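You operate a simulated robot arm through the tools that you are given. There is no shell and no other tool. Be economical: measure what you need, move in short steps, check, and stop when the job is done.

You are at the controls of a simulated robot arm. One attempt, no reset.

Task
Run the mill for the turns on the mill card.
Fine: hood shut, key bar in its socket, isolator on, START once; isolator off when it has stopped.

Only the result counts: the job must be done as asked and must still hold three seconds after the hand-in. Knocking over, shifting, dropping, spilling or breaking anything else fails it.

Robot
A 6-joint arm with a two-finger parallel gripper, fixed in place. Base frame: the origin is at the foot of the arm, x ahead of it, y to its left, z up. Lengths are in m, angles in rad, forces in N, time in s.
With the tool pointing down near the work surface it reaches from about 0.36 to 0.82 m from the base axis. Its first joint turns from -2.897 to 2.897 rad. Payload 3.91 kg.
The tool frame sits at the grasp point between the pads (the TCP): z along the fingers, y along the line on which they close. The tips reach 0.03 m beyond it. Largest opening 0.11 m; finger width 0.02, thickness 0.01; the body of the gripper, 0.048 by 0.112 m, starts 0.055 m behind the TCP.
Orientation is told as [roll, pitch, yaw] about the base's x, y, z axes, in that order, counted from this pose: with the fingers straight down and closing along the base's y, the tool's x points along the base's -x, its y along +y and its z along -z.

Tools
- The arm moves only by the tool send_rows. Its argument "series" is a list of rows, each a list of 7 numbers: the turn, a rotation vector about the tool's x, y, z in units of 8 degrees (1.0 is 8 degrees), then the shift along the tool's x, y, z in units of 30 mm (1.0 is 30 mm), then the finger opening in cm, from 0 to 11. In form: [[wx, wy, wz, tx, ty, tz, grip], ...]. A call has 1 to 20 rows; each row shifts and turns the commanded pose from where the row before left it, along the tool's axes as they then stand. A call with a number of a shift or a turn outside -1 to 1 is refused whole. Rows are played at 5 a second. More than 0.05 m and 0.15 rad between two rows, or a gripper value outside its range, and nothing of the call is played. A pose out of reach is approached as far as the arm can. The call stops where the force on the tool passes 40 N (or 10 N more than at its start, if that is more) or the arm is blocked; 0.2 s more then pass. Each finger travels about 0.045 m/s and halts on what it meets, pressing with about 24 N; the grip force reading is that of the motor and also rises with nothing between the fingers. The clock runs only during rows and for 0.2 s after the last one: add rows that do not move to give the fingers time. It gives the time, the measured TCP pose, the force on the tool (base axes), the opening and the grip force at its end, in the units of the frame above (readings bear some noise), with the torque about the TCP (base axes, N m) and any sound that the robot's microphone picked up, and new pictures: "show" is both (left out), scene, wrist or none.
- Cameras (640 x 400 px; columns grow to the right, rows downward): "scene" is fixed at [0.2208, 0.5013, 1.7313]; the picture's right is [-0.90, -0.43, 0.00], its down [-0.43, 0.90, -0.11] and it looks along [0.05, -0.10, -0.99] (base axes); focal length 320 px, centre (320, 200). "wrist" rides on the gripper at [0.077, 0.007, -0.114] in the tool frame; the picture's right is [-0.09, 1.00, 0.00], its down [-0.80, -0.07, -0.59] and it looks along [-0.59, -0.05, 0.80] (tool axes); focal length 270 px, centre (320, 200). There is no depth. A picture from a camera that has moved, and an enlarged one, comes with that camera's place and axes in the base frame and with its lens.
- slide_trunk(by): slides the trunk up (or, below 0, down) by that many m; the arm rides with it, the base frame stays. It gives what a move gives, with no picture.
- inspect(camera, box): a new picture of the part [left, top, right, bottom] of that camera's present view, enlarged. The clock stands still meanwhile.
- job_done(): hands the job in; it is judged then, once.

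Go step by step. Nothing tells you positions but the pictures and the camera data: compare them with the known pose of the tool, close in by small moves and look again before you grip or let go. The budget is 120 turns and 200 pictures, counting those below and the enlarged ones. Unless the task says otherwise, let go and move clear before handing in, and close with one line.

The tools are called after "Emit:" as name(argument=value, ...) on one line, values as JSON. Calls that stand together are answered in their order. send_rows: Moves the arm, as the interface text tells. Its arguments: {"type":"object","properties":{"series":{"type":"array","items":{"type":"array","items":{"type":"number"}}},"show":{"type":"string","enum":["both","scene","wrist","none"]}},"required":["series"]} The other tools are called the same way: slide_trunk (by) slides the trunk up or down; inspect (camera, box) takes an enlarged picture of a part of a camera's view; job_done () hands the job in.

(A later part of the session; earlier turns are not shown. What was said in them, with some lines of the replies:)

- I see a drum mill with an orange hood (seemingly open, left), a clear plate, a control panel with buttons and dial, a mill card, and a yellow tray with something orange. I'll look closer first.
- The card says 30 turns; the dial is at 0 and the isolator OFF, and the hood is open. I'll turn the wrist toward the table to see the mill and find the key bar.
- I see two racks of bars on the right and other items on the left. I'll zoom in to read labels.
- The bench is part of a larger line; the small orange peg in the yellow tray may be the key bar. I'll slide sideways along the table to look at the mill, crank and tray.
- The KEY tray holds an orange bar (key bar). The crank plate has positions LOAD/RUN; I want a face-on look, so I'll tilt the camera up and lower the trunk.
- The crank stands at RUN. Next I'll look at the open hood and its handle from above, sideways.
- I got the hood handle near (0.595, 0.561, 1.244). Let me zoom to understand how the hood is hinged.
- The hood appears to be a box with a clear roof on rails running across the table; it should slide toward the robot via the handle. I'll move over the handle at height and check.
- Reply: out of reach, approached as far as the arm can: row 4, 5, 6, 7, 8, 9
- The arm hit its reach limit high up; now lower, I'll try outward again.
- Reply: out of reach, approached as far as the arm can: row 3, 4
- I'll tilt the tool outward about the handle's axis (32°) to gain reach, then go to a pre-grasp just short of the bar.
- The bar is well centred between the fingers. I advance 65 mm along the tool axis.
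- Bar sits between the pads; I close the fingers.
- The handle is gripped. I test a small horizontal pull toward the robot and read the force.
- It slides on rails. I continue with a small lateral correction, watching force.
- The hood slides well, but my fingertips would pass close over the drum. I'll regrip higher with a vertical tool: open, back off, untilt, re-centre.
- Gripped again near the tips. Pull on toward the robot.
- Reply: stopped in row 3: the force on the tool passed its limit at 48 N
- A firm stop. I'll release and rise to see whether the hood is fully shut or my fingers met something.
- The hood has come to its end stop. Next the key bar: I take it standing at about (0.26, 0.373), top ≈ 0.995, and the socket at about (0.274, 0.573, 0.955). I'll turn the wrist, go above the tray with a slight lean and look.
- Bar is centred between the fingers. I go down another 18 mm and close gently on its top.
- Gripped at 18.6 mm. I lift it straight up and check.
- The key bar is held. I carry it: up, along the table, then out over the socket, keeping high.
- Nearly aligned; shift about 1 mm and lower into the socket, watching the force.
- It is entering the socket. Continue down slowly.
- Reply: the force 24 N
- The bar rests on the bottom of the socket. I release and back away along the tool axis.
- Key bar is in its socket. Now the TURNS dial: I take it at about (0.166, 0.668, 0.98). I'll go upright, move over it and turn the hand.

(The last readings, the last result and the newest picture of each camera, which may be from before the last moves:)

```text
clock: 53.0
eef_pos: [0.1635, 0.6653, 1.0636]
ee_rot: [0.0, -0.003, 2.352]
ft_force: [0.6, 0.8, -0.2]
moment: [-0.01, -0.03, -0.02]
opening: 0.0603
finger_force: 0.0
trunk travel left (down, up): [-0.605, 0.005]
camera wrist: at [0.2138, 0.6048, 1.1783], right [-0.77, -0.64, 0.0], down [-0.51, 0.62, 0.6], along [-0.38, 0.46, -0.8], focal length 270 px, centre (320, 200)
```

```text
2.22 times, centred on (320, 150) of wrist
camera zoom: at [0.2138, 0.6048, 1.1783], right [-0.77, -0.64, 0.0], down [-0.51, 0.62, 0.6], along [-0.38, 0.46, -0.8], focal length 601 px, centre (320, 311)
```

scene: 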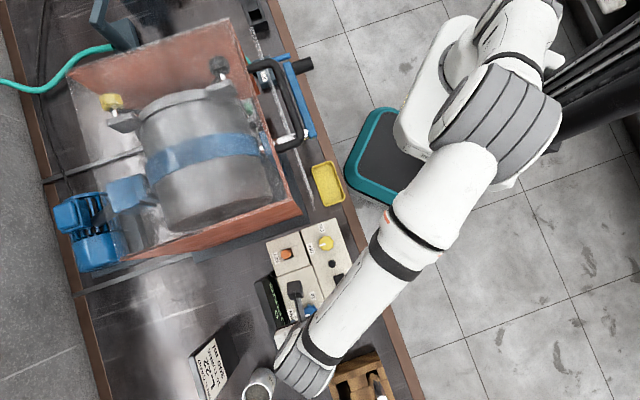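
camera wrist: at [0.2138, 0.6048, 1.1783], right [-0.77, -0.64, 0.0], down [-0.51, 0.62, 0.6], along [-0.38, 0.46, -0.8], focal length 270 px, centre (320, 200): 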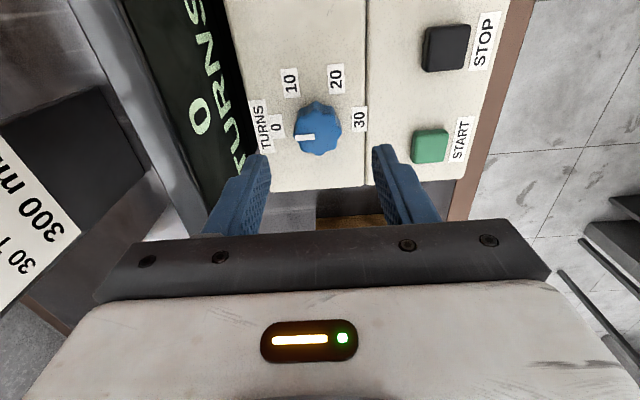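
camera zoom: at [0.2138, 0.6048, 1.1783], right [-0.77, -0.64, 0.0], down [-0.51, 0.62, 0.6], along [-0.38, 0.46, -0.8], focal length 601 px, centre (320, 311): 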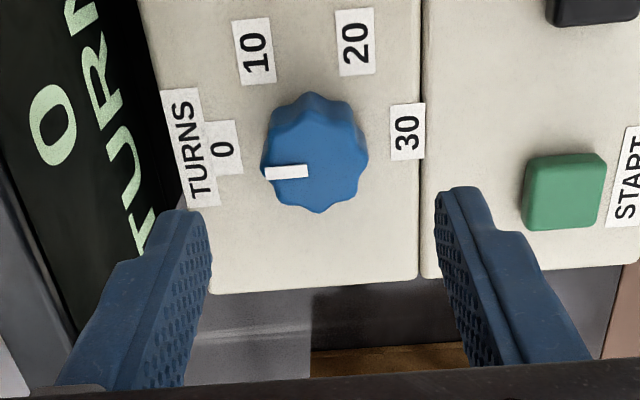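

Over the dial; descend with a 5 cm opening so the tips straddle the knob, then close.

Emit:
send_rows(series=[[0, 0, 0, -0.04, 0, 0.6, 5], [0, 0, 0, 0, 0, 0.8, 5], [0, 0, 0, 0, 0, 0.8, 5], [0, 0, 0, 0, 0, 0, 3], [0, 0, 0, 0, 0, 0, 2], [0, 0, 0, 0, 0, 0, 2], [0, 0, 0, 0, 0, 0, 2]])

Emit:
inspect(camera="wrist", box=[200, 60, 440, 240])

```text
clock: 54.6
eef_pos: [0.1625, 0.6644, 0.9994]
ee_rot: [-0.002, -0.003, 2.354]
ft_force: [-4.1, 2.9, 25.7]
moment: [-0.95, 0.77, -0.33]
opening: 0.0392
finger_force: 19.2
trunk travel left (down, up): [-0.605, 0.005]
camera wrist: at [0.2118, 0.6044, 1.1147], right [-0.77, -0.64, 0.0], down [-0.51, 0.61, 0.6], along [-0.38, 0.46, -0.8], focal length 270 px, centre (320, 200)
```

scene: 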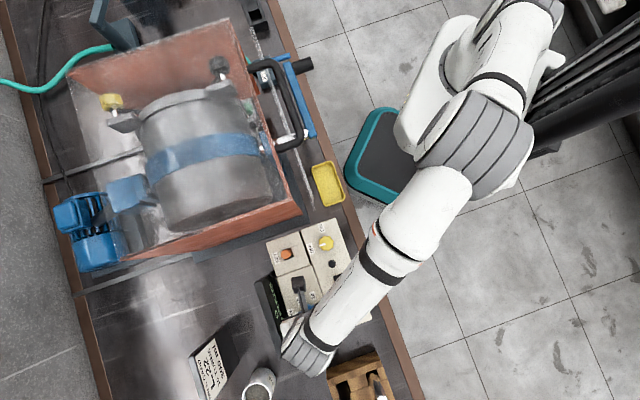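
wrist: 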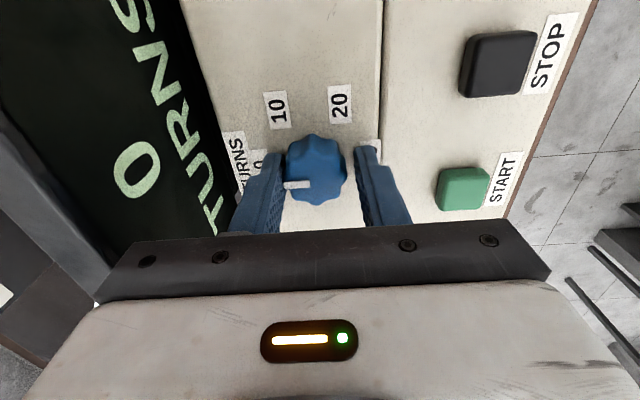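

```text
2.22 times, centred on (320, 150) of wrist
camera zoom: at [0.2118, 0.6044, 1.1147], right [-0.77, -0.64, 0.0], down [-0.51, 0.61, 0.6], along [-0.38, 0.46, -0.8], focal length 601 px, centre (320, 311)
```

zoom: 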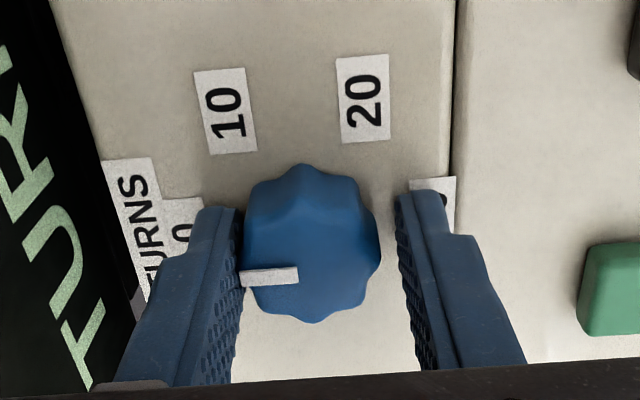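

Tips touch the panel (z≈0.97). I raise 5 mm, re-centre 6 mm toward the knob and close.

Emit:
send_rows(series=[[0, 0, 0, 0, 0, -0.1, 5], [0, 0, 0, 0, 0, -0.1, 5], [0, 0, 0, 0.2, 0, 0, 5], [0, 0, 0, 0, 0, 0, 3], [0, 0, 0, 0, 0, 0, 2], [0, 0, 0, 0, 0, 0, 2], [0, 0, 0, 0, 0, 0, 2]], show="none")

Emit:
inspect(camera="wrist", box=[200, 60, 440, 240])

```text
clock: 56.2
eef_pos: [0.169, 0.6617, 1.0034]
ee_rot: [0.002, -0.001, 2.355]
ft_force: [15.2, 6.8, -6.8]
moment: [0.65, -1.15, -0.1]
opening: 0.033
finger_force: 45.1
trunk travel left (down, up): [-0.605, 0.005]
```

```text
2.22 times, centred on (320, 150) of wrist
camera zoom: at [0.219, 0.6026, 1.1179], right [-0.77, -0.64, 0.0], down [-0.51, 0.62, 0.6], along [-0.38, 0.46, -0.8], focal length 601 px, centre (320, 311)
```

zoom: 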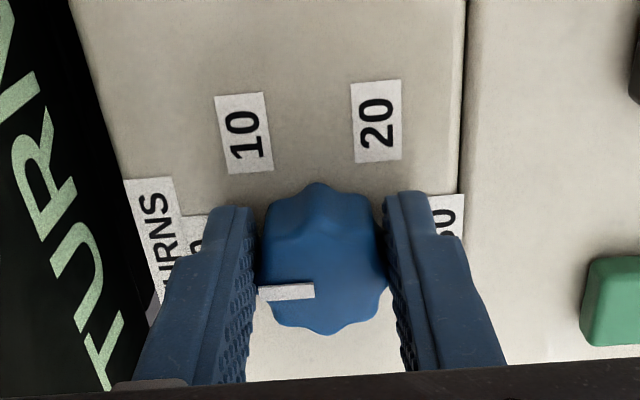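

Knob gripped and centred. I ease the side load and turn 24° clockwise as a test.

Emit:
send_rows(series=[[0, 0, 0, 0, -0.06, 0, 2], [0, 0, 1, 0, 0, 0, 2], [0, 0, 1, 0, 0, 0, 2], [0, 0, 1, 0, 0, 0, 2]], show="none")

Emit:
inspect(camera="wrist", box=[200, 60, 440, 240])

```text
clock: 57.2
eef_pos: [0.1666, 0.6617, 1.0039]
ee_rot: [0.005, 0.003, 1.932]
ft_force: [-1.0, -11.3, -11.8]
moment: [0.64, 0.1, -0.02]
opening: 0.033
finger_force: 44.7
trunk travel left (down, up): [-0.605, 0.005]
```

```text
2.22 times, centred on (320, 150) of wrist
camera zoom: at [0.1885, 0.5866, 1.1183], right [-0.96, -0.27, 0.0], down [-0.22, 0.78, 0.59], along [-0.16, 0.57, -0.81], focal length 601 px, centre (320, 311)
```

zoom: 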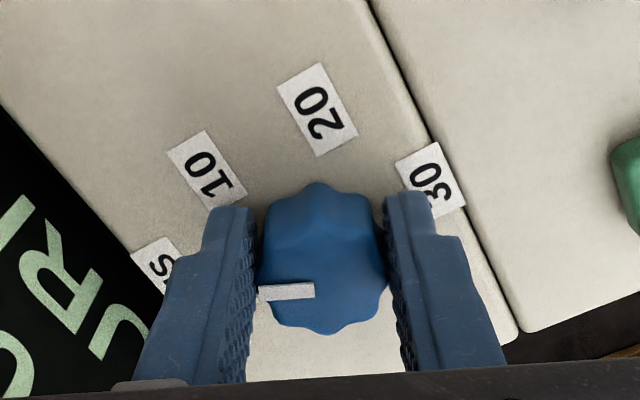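

The dial follows. Continue turning.

Emit:
send_rows(series=[[0, 0, 1, 0.04, 0, 0, 2], [0, 0, 1, 0, 0, 0, 2], [0, 0, 1, 0, 0, 0, 2], [0, 0, 1, 0, 0, 0, 2], [0, 0, 1, 0, 0, 0, 2], [0, 0, 1, 0, 0, 0, 2], [0, 0, 1, 0, 0, 0, 2], [0, 0, 1, 0, 0, 0, 2]], show="none")

Emit:
inspect(camera="wrist", box=[200, 60, 440, 240])

```text
clock: 58.4
eef_pos: [0.1639, 0.6608, 1.0033]
ee_rot: [0.006, 0.003, 1.254]
ft_force: [-11.3, 3.2, -3.2]
moment: [0.27, 0.11, 0.06]
opening: 0.0329
finger_force: 45.3
trunk travel left (down, up): [-0.605, 0.005]
stopped in row 6: the force on the tool passed its limit at 41 N (the readings are from after the stop); the commanded pose is now the measured one
```

```text
2.22 times, centred on (320, 150) of wrist
camera zoom: at [0.1331, 0.5899, 1.1186], right [-0.92, 0.4, 0.0], down [0.32, 0.74, 0.59], along [0.23, 0.54, -0.81], focal length 601 px, centre (320, 311)
```

zoom: 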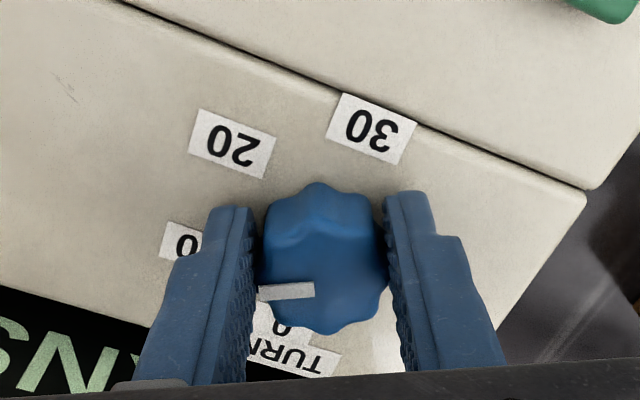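

The hand is 5 mm off the knob's axis, building side load. I open, re-centre, regrip and go on turning.

Emit:
send_rows(series=[[0, 0, 0, 0, 0, 0, 5], [0, 0, 0, 0, 0, 0, 5], [0, 0, 0, -0.165, 0, 0, 5], [0, 0, 0, 0, 0, 0, 3], [0, 0, 0, 0, 0, 0, 2], [0, 0, 0, 0, 0, 0, 2], [0, 0, 0, 0, 0, 0, 2]], show="none")

Emit:
send_rows(series=[[0, 0, 1, 0, 0, 0, 2], [0, 0, 1, 0, 0, 0, 2], [0, 0, 1, 0, 0, 0, 2], [0, 0, 1, 0, 0, 0, 2], [0, 0, 1, 0, 0, 0, 2], [0, 0, 1, 0, 0, 0, 2], [0, 0, 1, 0, 0, 0, 2]], show="wrist")

```text
clock: 60.0
eef_pos: [0.1643, 0.6662, 1.0027]
ee_rot: [0.004, 0.004, 1.25]
ft_force: [-16.9, 6.9, -3.7]
moment: [0.2, 0.49, 0.01]
opening: 0.0329
finger_force: 45.0
trunk travel left (down, up): [-0.605, 0.005]
```

```text
clock: 61.6
eef_pos: [0.1637, 0.6652, 1.0024]
ee_rot: [-0.001, 0.003, 0.273]
ft_force: [-29.7, 11.8, -3.8]
moment: [0.52, 0.88, 0.0]
opening: 0.0329
finger_force: 45.2
trunk travel left (down, up): [-0.605, 0.005]
camera wrist: at [0.0881, 0.6523, 1.1183], right [-0.18, 0.98, 0.0], down [0.79, 0.15, 0.59], along [0.58, 0.11, -0.81], focal length 270 px, centre (320, 200)
```

wrist: 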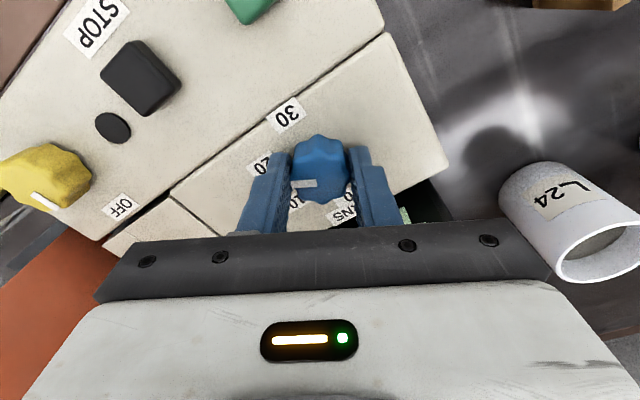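

Emit:
send_rows(series=[[0, 0, 0, 0.08, 0.06, 0, 2], [0, 0, 1, 0, 0, 0, 2], [0, 0, 1, 0, 0, 0, 2]], show="none")

```text
clock: 62.4
eef_pos: [0.1632, 0.6666, 1.0031]
ee_rot: [-0.004, 0.003, -0.007]
ft_force: [-16.4, 6.8, -1.7]
moment: [0.44, 1.51, 0.03]
opening: 0.033
finger_force: 45.8
trunk travel left (down, up): [-0.605, 0.005]
```

Emit:
send_rows(series=[[0, 0, 1, 0.08, 0.03, 0, 2], [0, 0, 1, 0, 0, 0, 2], [0, 0, 1, 0, 0, 0, 2], [0, 0, 1, 0, 0, 0, 2], [0, 0, 1, 0, 0, 0, 2], [0, 0, 0.6, 0, 0, 0, 2]], show="none")

Emit:
inspect(camera="wrist", box=[200, 60, 440, 240])

```text
clock: 63.8
eef_pos: [0.1638, 0.6679, 1.0031]
ee_rot: [-0.004, 0.002, -0.789]
ft_force: [6.8, 5.3, 4.4]
moment: [0.59, -1.28, -0.01]
opening: 0.0332
finger_force: 45.0
trunk travel left (down, up): [-0.605, 0.005]
```

```text
2.22 times, centred on (320, 150) of wrist
camera zoom: at [0.1152, 0.7269, 1.1182], right [0.77, 0.64, 0.0], down [0.52, -0.62, 0.59], along [0.38, -0.46, -0.81], focal length 601 px, centre (320, 311)
```

zoom: 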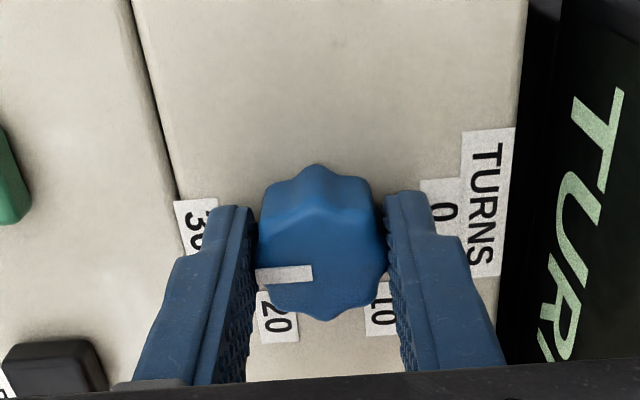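

The pointer faces 30. Release, lift and check.

Emit:
send_rows(series=[[0, 0, 0, 0, 0, 0, 4], [0, 0, 0, 0, 0, 0, 5], [0, 0, 0, 0, 0, 0, 5], [0, 0, 0, 0, 0, -1, 5], [0, 0, 0, 0, 0, -1, 5]], show="none")

Emit:
inspect(camera="wrist", box=[160, 40, 480, 240])

```text
clock: 65.0
eef_pos: [0.1628, 0.6672, 1.0627]
ee_rot: [-0.005, 0.003, -0.79]
ft_force: [0.1, 0.2, -1.0]
moment: [0.0, 0.02, -0.03]
opening: 0.05
finger_force: 0.0
trunk travel left (down, up): [-0.605, 0.005]
```

```text
2.00 times, centred on (320, 140) of wrist
camera zoom: at [0.1136, 0.7262, 1.1776], right [0.77, 0.64, -0.01], down [0.52, -0.62, 0.59], along [0.38, -0.46, -0.8], focal length 541 px, centre (320, 320)
```

zoom: 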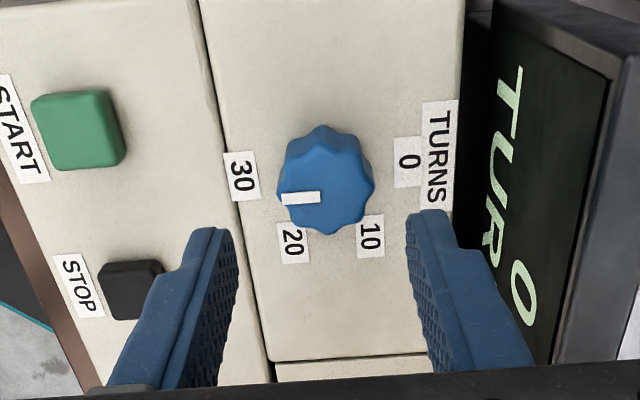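

Dial is on 30. Now to the isolator (≈0.202, 0.511): raise, shift, and turn the hand to yaw 0.785.

Emit:
send_rows(series=[[0, 0, 0, 0, 0, -1, 5], [0, 0, 0, -0.922, -0.548, 0, 5], [0, 0, 0, -0.922, -0.548, 0, 5], [0, 0, 0, -0.922, -0.548, 0, 5], [0, 0, 0, -0.922, -0.548, 0, 5], [0, 0, 0, -0.922, -0.548, 0, 5], [0, 0, -1, 0, 0, 0, 5], [0, 0, -1, 0, 0, 0, 5], [0, 0, -1, 0, 0, 0, 5], [0, 0, -1, 0, 0, 0, 5], [0, 0, -1, 0, 0, 0, 5], [0, 0, -1, 0, 0, 0, 5], [0, 0, -1, 0, 0, 0, 5], [0, 0, -1, 0, 0, 0, 5], [0, 0, -1, 0, 0, 0, 5], [0, 0, -1, 0, 0, 0, 5], [0, 0, -1, 0, 0, 0, 5], [0, 0, -0.28, 0, 0, 0, 5]])

Emit:
inspect(camera="wrist", box=[200, 40, 440, 240])

```text
clock: 68.8
eef_pos: [0.2015, 0.512, 1.095]
ee_rot: [0.001, 0.007, 0.788]
ft_force: [-0.2, 0.2, -0.8]
moment: [0.0, -0.01, -0.03]
opening: 0.0498
finger_force: 0.1
trunk travel left (down, up): [-0.605, 0.005]
camera wrist: at [0.1437, 0.4614, 1.2093], right [-0.65, 0.76, 0.0], down [0.62, 0.52, 0.59], along [0.45, 0.38, -0.81], focal length 270 px, centre (320, 200)
```

scene: 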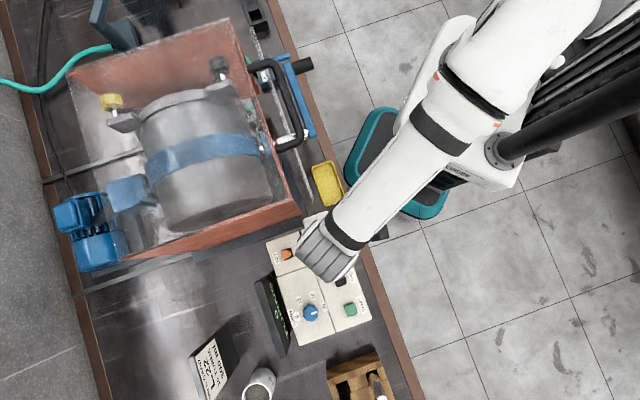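
wrist: 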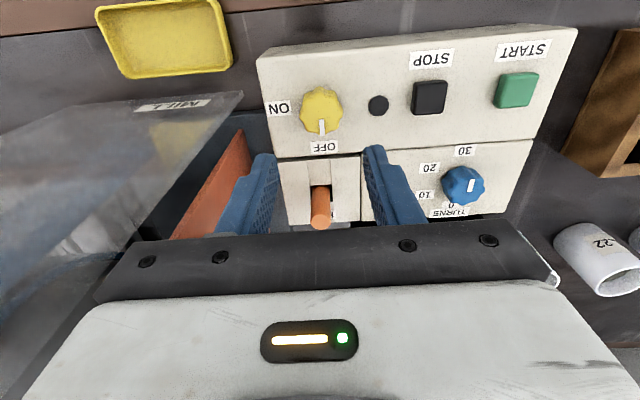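

```text
2.00 times, centred on (320, 140) of wrist
camera zoom: at [0.1437, 0.4614, 1.2093], right [-0.65, 0.76, 0.0], down [0.62, 0.52, 0.59], along [0.45, 0.38, -0.81], focal length 541 px, centre (320, 320)
```

zoom: 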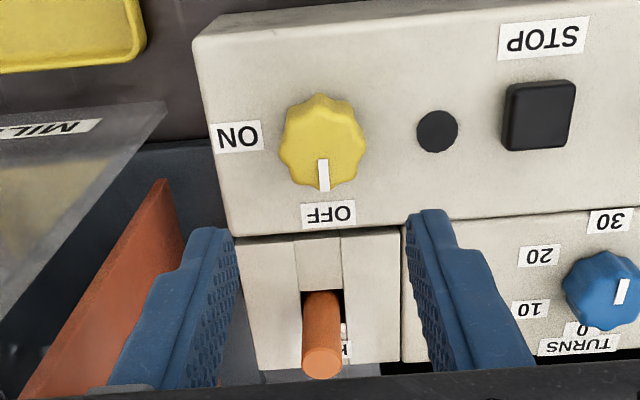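

Emit:
send_rows(series=[[0, 0, 0, 0.04, 0, 0.9, 5], [0, 0, 0, 0, 0, 0.9, 5], [0, 0, 0, 0, 0, 0.9, 5], [0, 0, 0, 0, 0, 0.2, 5]], show="none")

Emit:
inspect(camera="wrist", box=[200, 60, 440, 240])

```text
clock: 69.8
eef_pos: [0.2021, 0.5106, 1.0072]
ee_rot: [0.0, 0.004, 0.788]
ft_force: [0.7, -0.2, -0.3]
moment: [0.0, -0.02, 0.0]
opening: 0.0501
finger_force: 0.0
trunk travel left (down, up): [-0.605, 0.005]
```

```text
2.22 times, centred on (320, 150) of wrist
camera zoom: at [0.1422, 0.4609, 1.1221], right [-0.64, 0.77, 0.0], down [0.62, 0.52, 0.59], along [0.45, 0.38, -0.81], focal length 601 px, centre (320, 311)
```

zoom: 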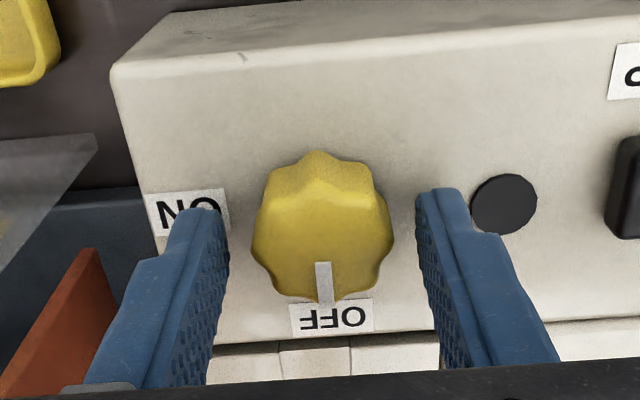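

Emit:
send_rows(series=[[0, 0, 0, 0.05, 0, 0.1, 5], [0, 0, 0, 0, 0, 0, 3], [0, 0, 0, 0, 0, 0, 2], [0, 0, 0, 0, 0, 0, 2], [0, 0, 0, 0, 0, 0, 2]], show="none")

Emit:
inspect(camera="wrist", box=[200, 60, 440, 240])

```text
clock: 71.0
eef_pos: [0.1998, 0.5099, 1.0029]
ee_rot: [0.002, 0.005, 0.787]
ft_force: [-3.2, 2.4, -1.0]
moment: [-0.19, -0.38, 0.02]
opening: 0.0337
finger_force: 44.9
trunk travel left (down, up): [-0.605, 0.005]
```

```text
2.22 times, centred on (320, 150) of wrist
camera zoom: at [0.1405, 0.4603, 1.1188], right [-0.64, 0.77, 0.0], down [0.62, 0.52, 0.59], along [0.45, 0.38, -0.81], focal length 601 px, centre (320, 311)
```

zoom: 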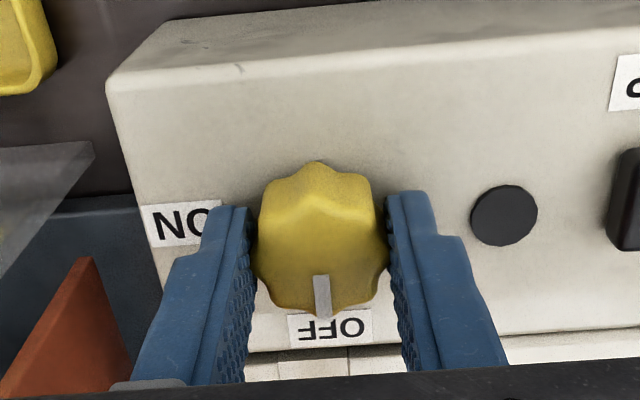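

Isolator knob gripped and centred. Turn clockwise 90° to ON.

Emit:
send_rows(series=[[0, 0, 1, 0, 0, 0, 2], [0, 0, 1, 0, 0, 0, 2], [0, 0, 1, 0, 0, 0, 2], [0, 0, 1, 0, 0, 0, 2], [0, 0, 1, 0, 0, 0, 2], [0, 0, 1, 0, 0, 0, 2]], show="none")

Emit:
inspect(camera="wrist", box=[200, 60, 440, 240])

```text
clock: 72.4
eef_pos: [0.1986, 0.5105, 1.0035]
ee_rot: [-0.001, 0.003, -0.052]
ft_force: [-6.0, 10.5, -0.8]
moment: [1.08, 0.54, 0.02]
opening: 0.0334
finger_force: 45.2
trunk travel left (down, up): [-0.605, 0.005]
```

```text
2.22 times, centred on (320, 150) of wrist
camera zoom: at [0.1229, 0.5211, 1.1187], right [0.14, 0.99, 0.0], down [0.8, -0.11, 0.59], along [0.59, -0.08, -0.81], focal length 601 px, centre (320, 311)
```

zoom: 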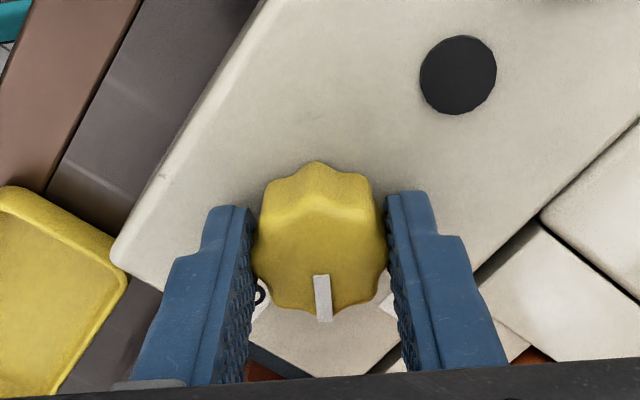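

Emit:
send_rows(series=[[0, 0, 1, 0.03, 0.05, 0, 2], [0, 0, 1, 0, 0, 0, 2], [0, 0, 1, 0, 0, 0, 2], [0, 0, 1, 0, 0, 0, 2], [0, 0, 1, 0, 0, 0, 2], [0, 0, 0.25, 0, 0, 0, 2]])

```text
clock: 73.8
eef_pos: [0.1987, 0.5112, 1.0032]
ee_rot: [-0.005, 0.003, -0.785]
ft_force: [-0.9, 5.0, 5.1]
moment: [0.67, -0.15, 0.15]
opening: 0.0335
finger_force: 45.0
trunk travel left (down, up): [-0.605, 0.005]
camera wrist: at [0.1499, 0.5699, 1.1186], right [0.77, 0.64, 0.0], down [0.52, -0.62, 0.59], along [0.38, -0.46, -0.81], focal length 270 px, centre (320, 200)
```

scene: 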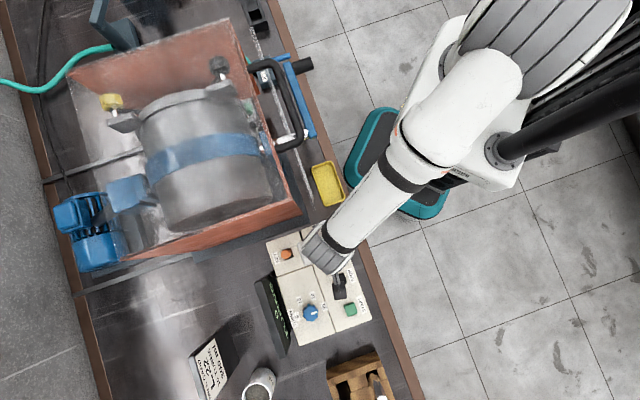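
wrist: 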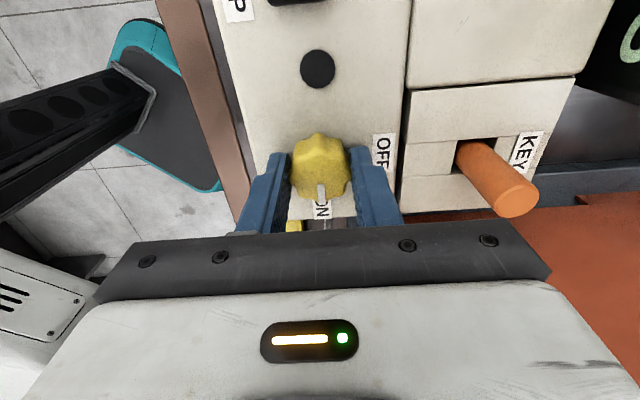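

Pointer is at ON; release, lift and check the lamp.

Emit:
send_rows(series=[[0, 0, 0, 0, 0, 0, 4], [0, 0, 0, 0, 0, 0, 5], [0, 0, 0, 0, 0, 0, 5], [0, 0, 0, 0, 0, -1, 5], [0, 0, 0, 0, 0, -1, 5], [0, 0, 0, 0, 0, -1, 5]])

Emit:
inspect(camera="wrist", box=[180, 0, 560, 240])

Emit:
inspect(camera="scene", box=[240, 200, 400, 360])

```text
clock: 75.2
eef_pos: [0.1989, 0.5102, 1.0949]
ee_rot: [-0.005, 0.001, -0.784]
ft_force: [0.4, 0.2, 0.2]
moment: [0.04, 0.0, -0.01]
opening: 0.0503
finger_force: 0.1
trunk travel left (down, up): [-0.605, 0.005]
camera wrist: at [0.1504, 0.5695, 1.2102], right [0.77, 0.64, -0.01], down [0.52, -0.61, 0.59], along [0.38, -0.46, -0.8], focal length 270 px, centre (320, 200)
```

scene: 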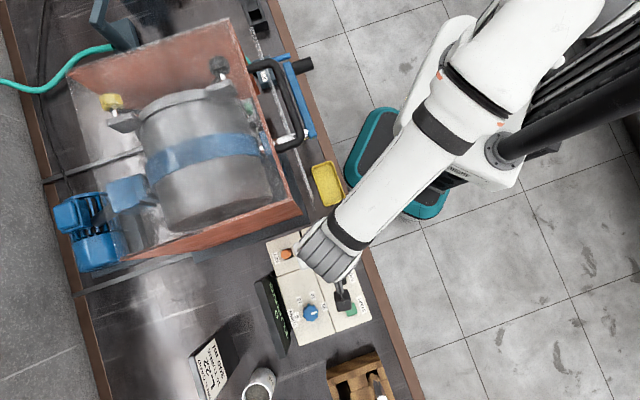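
wrist: 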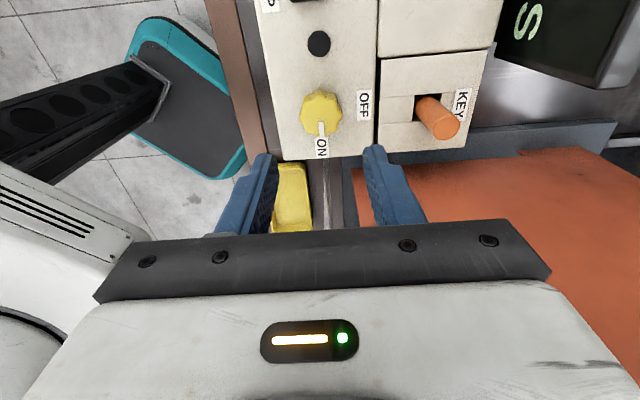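

```text
1.67 times, centred on (370, 120) of wrist
camera zoom: at [0.1504, 0.5695, 1.2102], right [0.77, 0.64, -0.01], down [0.52, -0.61, 0.59], along [0.38, -0.46, -0.8], focal length 450 px, centre (237, 333)
```

zoom: 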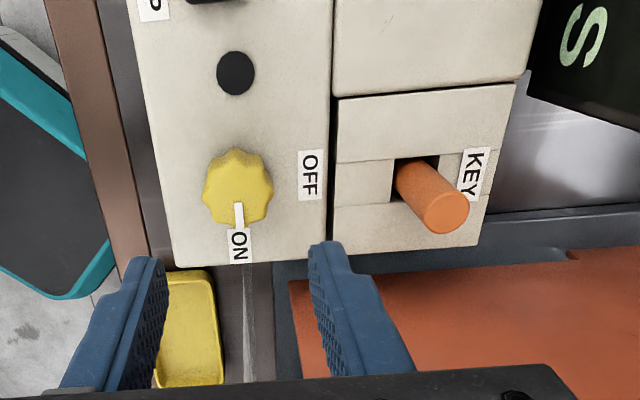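

```text
2.50 times, centred on (320, 280) of scene
camera zoom: at [0.2208, 0.5013, 1.7313], right [-0.9, -0.43, 0.0], down [-0.43, 0.9, -0.11], along [0.05, -0.1, -0.99], focal length 800 px, centre (320, 0)
```

zoom: 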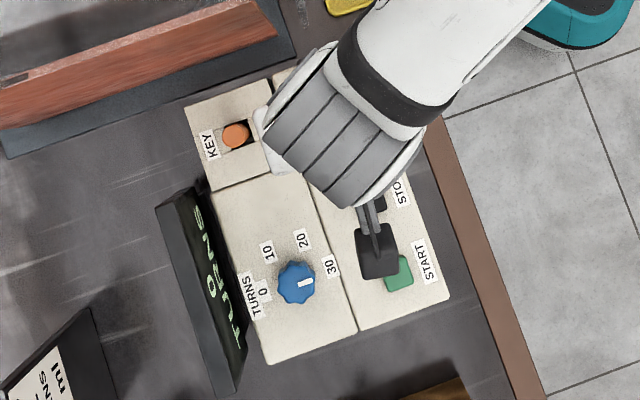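

The lamp is dark, and START may be pressed only once, so I first double-check that the hood is fully home by looking at its lower front edge.

Emit:
inspect(camera="wrist", box=[360, 110, 640, 240])

Emit:
inspect(camera="scene", box=[30, 130, 310, 310])

```text
2.29 times, centred on (500, 175) of wrist
camera zoom: at [0.1504, 0.5695, 1.2102], right [0.77, 0.64, -0.01], down [0.52, -0.61, 0.59], along [0.38, -0.46, -0.8], focal length 618 px, centre (-91, 257)
```

zoom: 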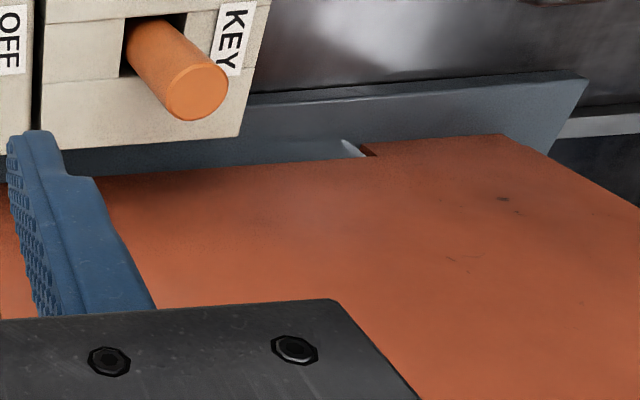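

```text
2.22 times, centred on (170, 220) of scene
camera zoom: at [0.2208, 0.5013, 1.7313], right [-0.9, -0.43, 0.0], down [-0.43, 0.9, -0.11], along [0.05, -0.1, -0.99], focal length 711 px, centre (653, 156)
```

zoom: 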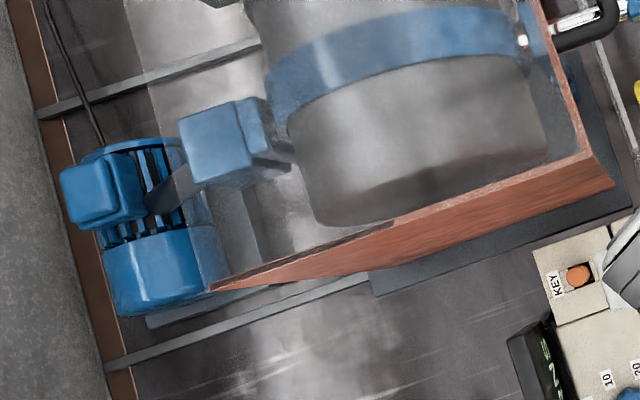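

The hood's front is level with its base plate and its stop was firm, with my tips well above the clear plate, so I take it as shut. I move over START (≈0.086, 0.622) with closed fingers.

Emit:
send_rows(series=[[0, 0, 0, 0.883, 0, 0, 3], [0, 0, 0, 0.883, 0, 0, 1], [0, 0, 0, 0.883, 0, 0, 0], [0, 0, 0, 0.883, 0, 0, 0], [0, 0, 0, 0.883, 0, 0, 0], [0, 0, 0, 0.883, 0, 0, 0], [0, 0, 0, 0, 0, 1, 0]], show="none")

Emit:
inspect(camera="wrist", box=[180, 60, 460, 240])

```text
clock: 76.8
eef_pos: [0.086, 0.6255, 1.0642]
ee_rot: [-0.006, 0.001, -0.783]
ft_force: [-0.4, 0.6, -0.5]
moment: [0.0, 0.03, -0.03]
opening: 0.0
finger_force: 23.6
trunk travel left (down, up): [-0.605, 0.005]
```

```text
2.22 times, centred on (320, 150) of wrist
camera zoom: at [0.0362, 0.6843, 1.18], right [0.77, 0.64, 0.0], down [0.52, -0.61, 0.59], along [0.38, -0.46, -0.81], focal length 601 px, centre (320, 311)
```

zoom: 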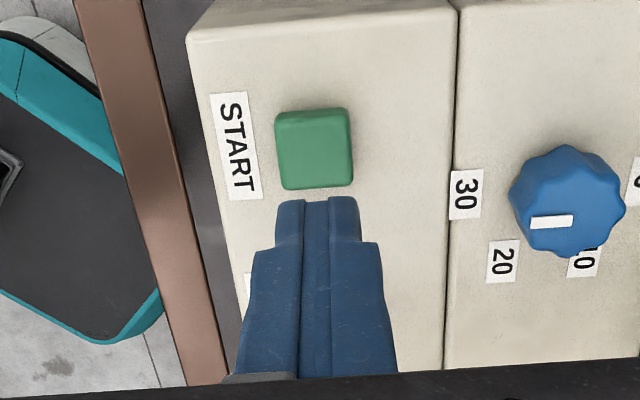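

Button centred. Descend and press in small steps until it gives.

Emit:
send_rows(series=[[0, 0, 0, -0.07, -0.09, 0.7, 0], [0, 0, 0, 0, 0, 0.7, 0], [0, 0, 0, 0, 0, 0.1, 0], [0, 0, 0, 0, 0, 0.1, 0], [0, 0, 0, 0, 0, 0.1, 0]], show="wrist")

```text
clock: 78.0
eef_pos: [0.0855, 0.62, 1.0124]
ee_rot: [-0.004, 0.002, -0.785]
ft_force: [0.4, 0.5, 0.4]
moment: [0.01, -0.01, 0.01]
opening: 0.0
finger_force: 23.5
trunk travel left (down, up): [-0.605, 0.005]
camera wrist: at [0.0369, 0.6789, 1.1276], right [0.77, 0.64, 0.0], down [0.52, -0.61, 0.59], along [0.38, -0.46, -0.81], focal length 270 px, centre (320, 200)
```

wrist: 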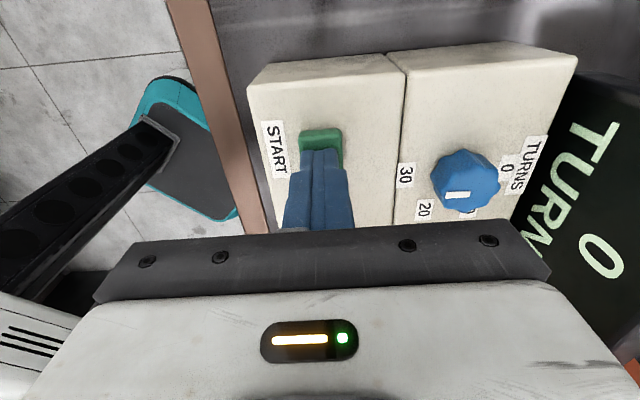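

Emit:
send_rows(series=[[0, 0, 0, 0, 0, 0.1, 0], [0, 0, 0, 0, 0, 0.1, 0], [0, 0, 0, 0, 0, 0.1, 0]], show="none")

```text
clock: 78.8
eef_pos: [0.085, 0.6185, 1.0049]
ee_rot: [-0.003, 0.003, -0.784]
ft_force: [-1.2, 0.8, 13.1]
moment: [0.05, 0.01, -0.02]
opening: 0.0002
finger_force: 24.1
trunk travel left (down, up): [-0.605, 0.005]
heard: click
```

A click: START pressed once. I lift off and watch.

Emit:
send_rows(series=[[0, 0, 0, 0, 0, -0.5, 0], [0, 0, 0, 0, 0, -1, 0], [0, 0, 0, 0, 0, -1, 0]])

```text
clock: 79.6
eef_pos: [0.0843, 0.6187, 1.0806]
ee_rot: [-0.004, 0.001, -0.784]
ft_force: [0.2, 0.7, 0.4]
moment: [0.02, 0.0, 0.01]
opening: 0.0
finger_force: 24.0
trunk travel left (down, up): [-0.605, 0.005]
camera wrist: at [0.0353, 0.6776, 1.1954], right [0.77, 0.64, -0.01], down [0.52, -0.61, 0.59], along [0.38, -0.46, -0.8], focal length 270 px, centre (320, 200)
```

scene: 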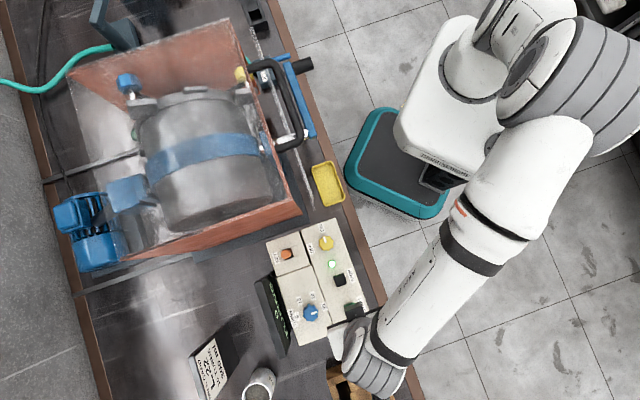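
wrist: 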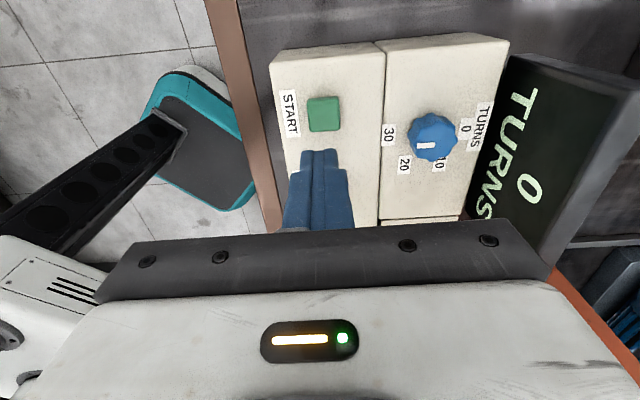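

The lamp is green and the drum turns. Meanwhile I return above the isolator and wait for it to stop.

Emit:
send_rows(series=[[0, 0, 0, 0, 0, -0.5, 0], [0, 0, 0, -0.88, 0.03, 0, 0], [0, 0, 0, -0.88, 0.03, 0, 1], [0, 0, 0, -0.88, 0.03, 0, 2], [0, 0, 0, -0.88, 0.03, 0, 4], [0, 0, 0, -0.88, 0.03, 0, 5], [0, 0, 0, -0.87, 0.02, 0, 5], [0, 0, 0, 0, 0, 0, 5], [0, 0, 0, 0, 0, 0, 5], [0, 0, 0, 0, 0, 0, 5], [0, 0, 0, 0, 0, 0, 5], [0, 0, 0, 0, 0, 0, 5], [0, 0, 0, 0, 0, 0, 5], [0, 0, 0, 0, 0, 0, 5], [0, 0, 0, 0, 0, 0, 5], [0, 0, 0, 0, 0, 0, 5], [0, 0, 0, 0, 0, 0, 5], [0, 0, 0, 0, 0, 0, 5], [0, 0, 0, 0, 0, 0, 5], [0, 0, 0, 0, 0, 0, 5]])

Emit:
inspect(camera="scene", box=[240, 220, 380, 360])

```text
clock: 83.8
eef_pos: [0.2015, 0.5118, 1.0938]
ee_rot: [-0.004, 0.001, -0.784]
ft_force: [0.7, -0.4, 0.3]
moment: [0.01, 0.02, 0.0]
opening: 0.0499
finger_force: 0.2
trunk travel left (down, up): [-0.605, 0.005]
camera wrist: at [0.1534, 0.5704, 1.2083], right [0.77, 0.64, 0.0], down [0.52, -0.61, 0.59], along [0.38, -0.46, -0.81], focal length 270 px, centre (320, 200)
```

scene: 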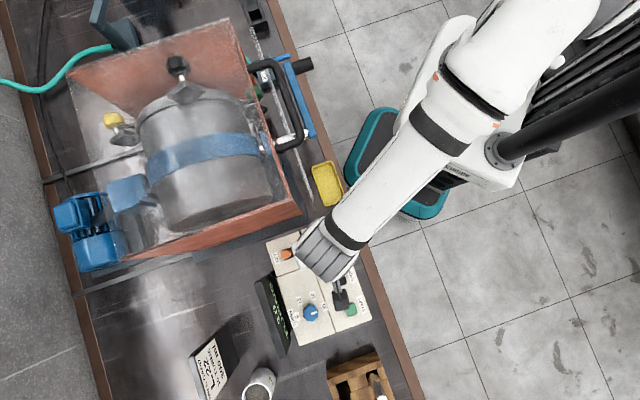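
wrist: 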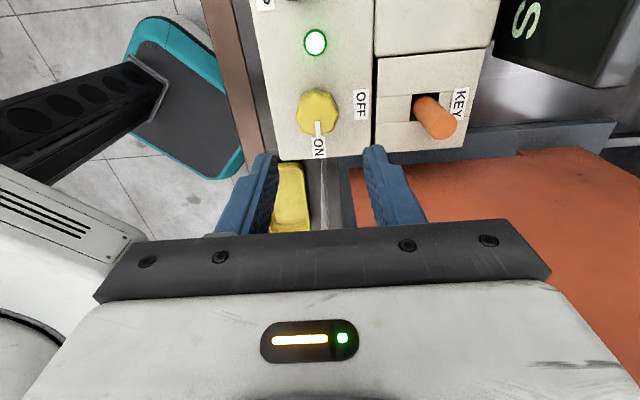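

```text
2.86 times, centred on (310, 290) of scene
camera zoom: at [0.2208, 0.5013, 1.7313], right [-0.9, -0.43, 0.0], down [-0.43, 0.9, -0.11], along [0.05, -0.1, -0.99], focal length 914 px, centre (349, -57)
```

zoom: 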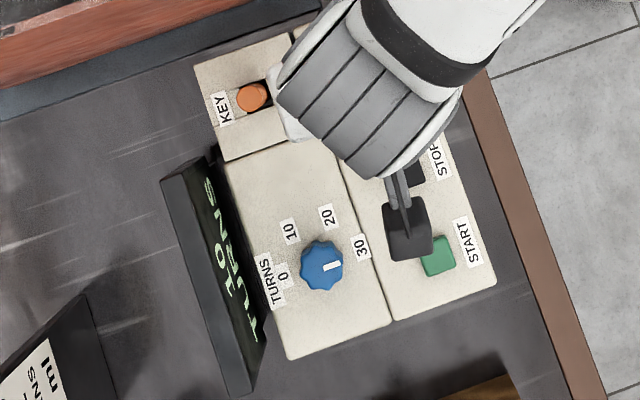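

Display shows 10 turns; about 10 s more. I wait.

Emit:
send_rows(series=[[0, 0, 0, 0, 0, 0, 5], [0, 0, 0, 0, 0, 0, 5], [0, 0, 0, 0, 0, 0, 5], [0, 0, 0, 0, 0, 0, 5], [0, 0, 0, 0, 0, 0, 5], [0, 0, 0, 0, 0, 0, 5], [0, 0, 0, 0, 0, 0, 5], [0, 0, 0, 0, 0, 0, 5], [0, 0, 0, 0, 0, 0, 5], [0, 0, 0, 0, 0, 0, 5], [0, 0, 0, 0, 0, 0, 5], [0, 0, 0, 0, 0, 0, 5], [0, 0, 0, 0, 0, 0, 5], [0, 0, 0, 0, 0, 0, 5], [0, 0, 0, 0, 0, 0, 5], [0, 0, 0, 0, 0, 0, 5], [0, 0, 0, 0, 0, 0, 5], [0, 0, 0, 0, 0, 0, 5], [0, 0, 0, 0, 0, 0, 5], [0, 0, 0, 0, 0, 0, 5]], show="none")

Emit:
send_rows(series=[[0, 0, 0, 0, 0, 0, 5], [0, 0, 0, 0, 0, 0, 5], [0, 0, 0, 0, 0, 0, 5], [0, 0, 0, 0, 0, 0, 5], [0, 0, 0, 0, 0, 0, 5], [0, 0, 0, 0, 0, 0, 5], [0, 0, 0, 0, 0, 0, 5], [0, 0, 0, 0, 0, 0, 5], [0, 0, 0, 0, 0, 0, 5], [0, 0, 0, 0, 0, 0, 5], [0, 0, 0, 0, 0, 0, 5], [0, 0, 0, 0, 0, 0, 5], [0, 0, 0, 0, 0, 0, 5], [0, 0, 0, 0, 0, 0, 5], [0, 0, 0, 0, 0, 0, 5], [0, 0, 0, 0, 0, 0, 5], [0, 0, 0, 0, 0, 0, 5], [0, 0, 0, 0, 0, 0, 5], [0, 0, 0, 0, 0, 0, 5], [0, 0, 0, 0, 0, 0, 5]], show="none")

Emit:
send_rows(series=[[0, 0, 0, 0, 0, 0, 5], [0, 0, 0, 0, 0, 0, 5], [0, 0, 0, 0, 0, 0, 5], [0, 0, 0, 0, 0, 0, 5], [0, 0, 0, 0, 0, 0, 5], [0, 0, 0, 0, 0, 0, 5], [0, 0, 0, 0, 0, 0, 5], [0, 0, 0, 0, 0, 0, 5], [0, 0, 0, 0, 0, 0, 5], [0, 0, 0, 0, 0, 0, 5], [0, 0, 0, 0, 0, 0, 5], [0, 0, 0, 0, 0, 0, 5], [0, 0, 0, 0, 0, 0, 5], [0, 0, 0, 0, 0, 0, 5], [0, 0, 0, 0, 0, 0, 5], [0, 0, 0, 0, 0, 0, 5], [0, 0, 0, 0, 0, 0, 5], [0, 0, 0, 0, 0, 0, 5], [0, 0, 0, 0, 0, 0, 5], [0, 0, 0, 0, 0, 0, 5]])

Emit:
inspect(camera="scene", box=[240, 250, 350, 360])

```text
clock: 88.0
eef_pos: [0.2016, 0.5112, 1.0934]
ee_rot: [-0.004, 0.0, -0.782]
ft_force: [-0.7, -0.3, 0.1]
moment: [-0.01, 0.0, 0.0]
opening: 0.0499
finger_force: 0.0
trunk travel left (down, up): [-0.605, 0.005]
```

```text
clock: 92.2
eef_pos: [0.2024, 0.5118, 1.094]
ee_rot: [-0.004, 0.001, -0.784]
ft_force: [0.7, -0.3, 0.4]
moment: [0.03, -0.02, 0.02]
opening: 0.05
finger_force: 0.0
trunk travel left (down, up): [-0.605, 0.005]
```

```text
clock: 96.4
eef_pos: [0.2028, 0.5112, 1.0923]
ee_rot: [-0.008, 0.001, -0.784]
ft_force: [-0.5, -0.8, 1.1]
moment: [0.01, -0.01, -0.02]
opening: 0.0502
finger_force: 0.2
trunk travel left (down, up): [-0.605, 0.005]
camera wrist: at [0.1534, 0.5704, 1.2083], right [0.77, 0.64, 0.0], down [0.52, -0.61, 0.59], along [0.38, -0.46, -0.81], focal length 270 px, centre (320, 200)
```

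scene: 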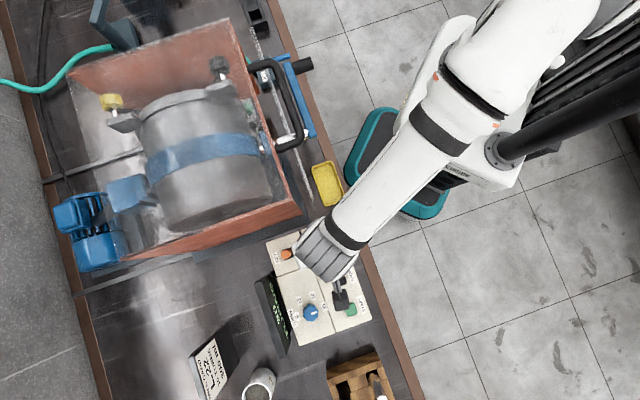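
wrist: 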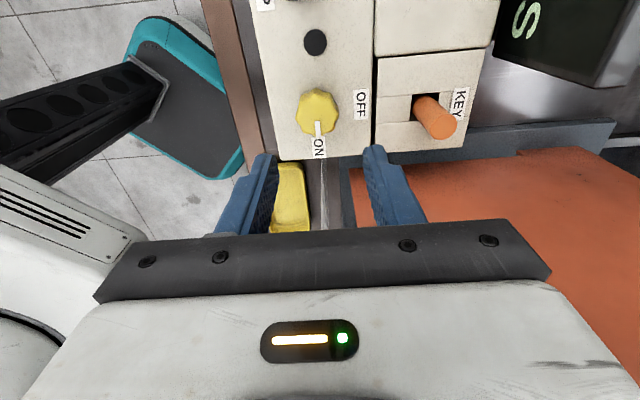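

```text
3.64 times, centred on (295, 305) of scene
camera zoom: at [0.2208, 0.5013, 1.7313], right [-0.9, -0.43, 0.0], down [-0.43, 0.9, -0.11], along [0.05, -0.1, -0.99], focal length 1163 px, centre (411, -182)
```

zoom: 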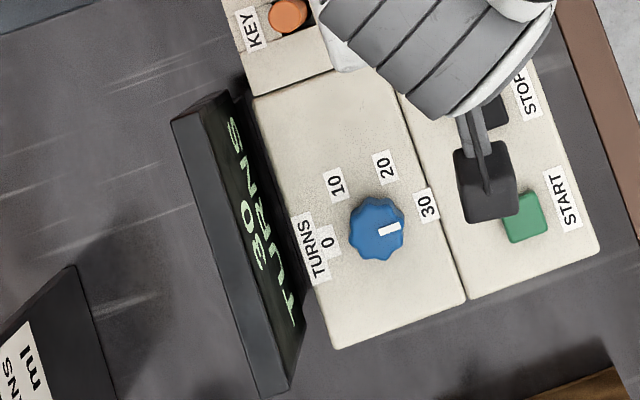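

The display reads 30 and the lamp is out. Now the isolator: descend, grip and turn back to OFF.

Emit:
send_rows(series=[[0, 0, 0, 0.09, -0.09, 0.97, 5], [0, 0, 0, 0, 0, 1, 5], [0, 0, 0, 0, 0, 0.95, 5], [0, 0, 0, 0, 0, 0, 3], [0, 0, 0, 0, 0, 0, 2], [0, 0, 0, 0, 0, 0, 2], [0, 0, 0, 0, 0, 0, 2]], show="none")

Emit:
inspect(camera="wrist", box=[200, 60, 440, 240])

```text
clock: 98.0
eef_pos: [0.1969, 0.5123, 1.0065]
ee_rot: [-0.004, 0.002, -0.783]
ft_force: [4.0, 4.7, -0.3]
moment: [0.91, -0.35, -0.01]
opening: 0.0337
finger_force: 44.4
trunk travel left (down, up): [-0.605, 0.005]
```

```text
2.22 times, centred on (320, 150) of wrist
camera zoom: at [0.1486, 0.5711, 1.1211], right [0.77, 0.64, 0.0], down [0.52, -0.61, 0.59], along [0.38, -0.46, -0.81], focal length 601 px, centre (320, 311)
```

zoom: 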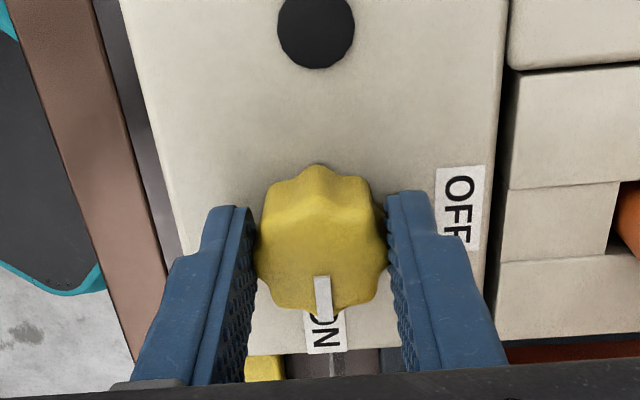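

Emit:
send_rows(series=[[0, 0, -1, 0, 0, 0, 2], [0, 0, -1, 0, 0, 0, 2], [0, 0, -1, 0, 0, 0, 2], [0, 0, -1, 0, 0, 0, 2], [0, 0, -1, 0, 0, 0, 2], [0, 0, -1, 0, 0, 0, 2]], show="none")

```text
clock: 99.4
eef_pos: [0.1974, 0.5103, 1.0064]
ee_rot: [-0.003, 0.003, 0.058]
ft_force: [-4.6, -7.5, 1.8]
moment: [0.29, -0.72, -0.02]
opening: 0.0334
finger_force: 45.2
trunk travel left (down, up): [-0.605, 0.005]
```

Emit:
send_rows(series=[[0, 0, -1, 0.03, -0.03, 0, 2], [0, 0, -1, 0, 0, 0, 2], [0, 0, -1, 0, 0, 0, 2], [0, 0, -1, 0, 0, 0, 2], [0, 0, -1, 0, 0, 0, 2], [0, 0, -0.25, 0, 0, 0, 2], [0, 0, 0, 0, 0, 0, 4], [0, 0, 0, 0, 0, 0, 5], [0, 0, 0, 0, 0, 0, 5], [0, 0, 0, 0, 0, -1, 5], [0, 0, 0, 0, 0, -1, 5], [0, 0, 0, 0, 0, -1, 5]])

Emit:
inspect(camera="wrist", box=[200, 40, 440, 240])

```text
clock: 102.0
eef_pos: [0.1989, 0.5087, 1.0961]
ee_rot: [0.002, 0.006, 0.787]
ft_force: [-0.8, -0.4, -0.6]
moment: [-0.02, -0.01, -0.01]
opening: 0.0502
finger_force: 0.1
trunk travel left (down, up): [-0.605, 0.005]
camera wrist: at [0.1401, 0.4589, 1.2117], right [-0.64, 0.77, 0.0], down [0.62, 0.52, 0.59], along [0.45, 0.38, -0.81], focal length 270 px, centre (320, 200)
```

scene: 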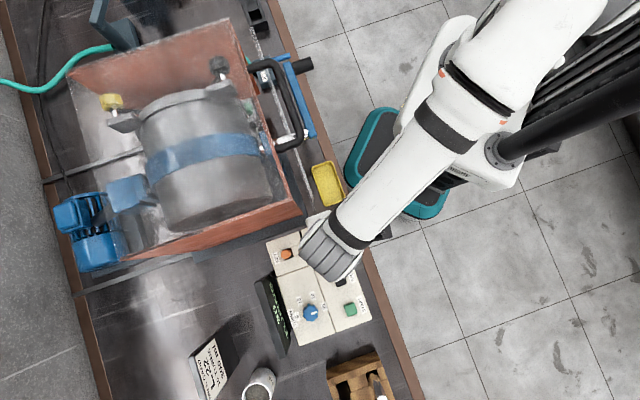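
wrist: 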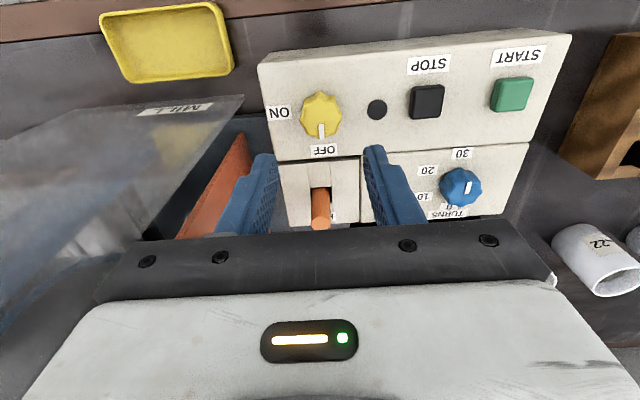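

```text
2.00 times, centred on (320, 140) of wrist
camera zoom: at [0.1401, 0.4589, 1.2117], right [-0.64, 0.77, 0.0], down [0.62, 0.52, 0.59], along [0.45, 0.38, -0.81], focal length 541 px, centre (320, 320)
```

zoom: 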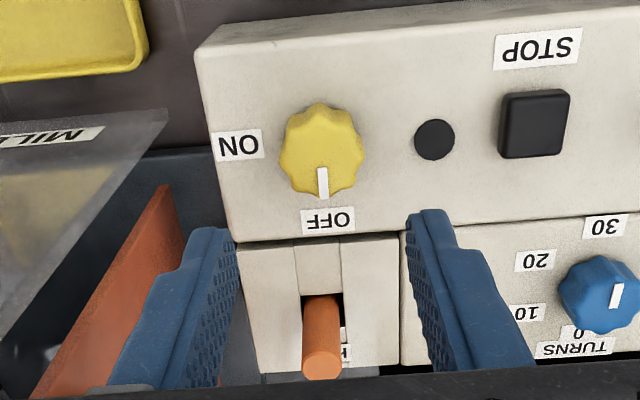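

Isolator is back at OFF, the mill has stopped at 30 turns, the hood is shut, the key bar is in its socket, and the hand is clear. I hand in.

Emit:
job_done()

```text
The job is handed in.
```

The mill ran 30 turns from a single START press and stopped by itself with the display at 30. The isolator is back at OFF, the hood is shut and the key bar is in its socket.
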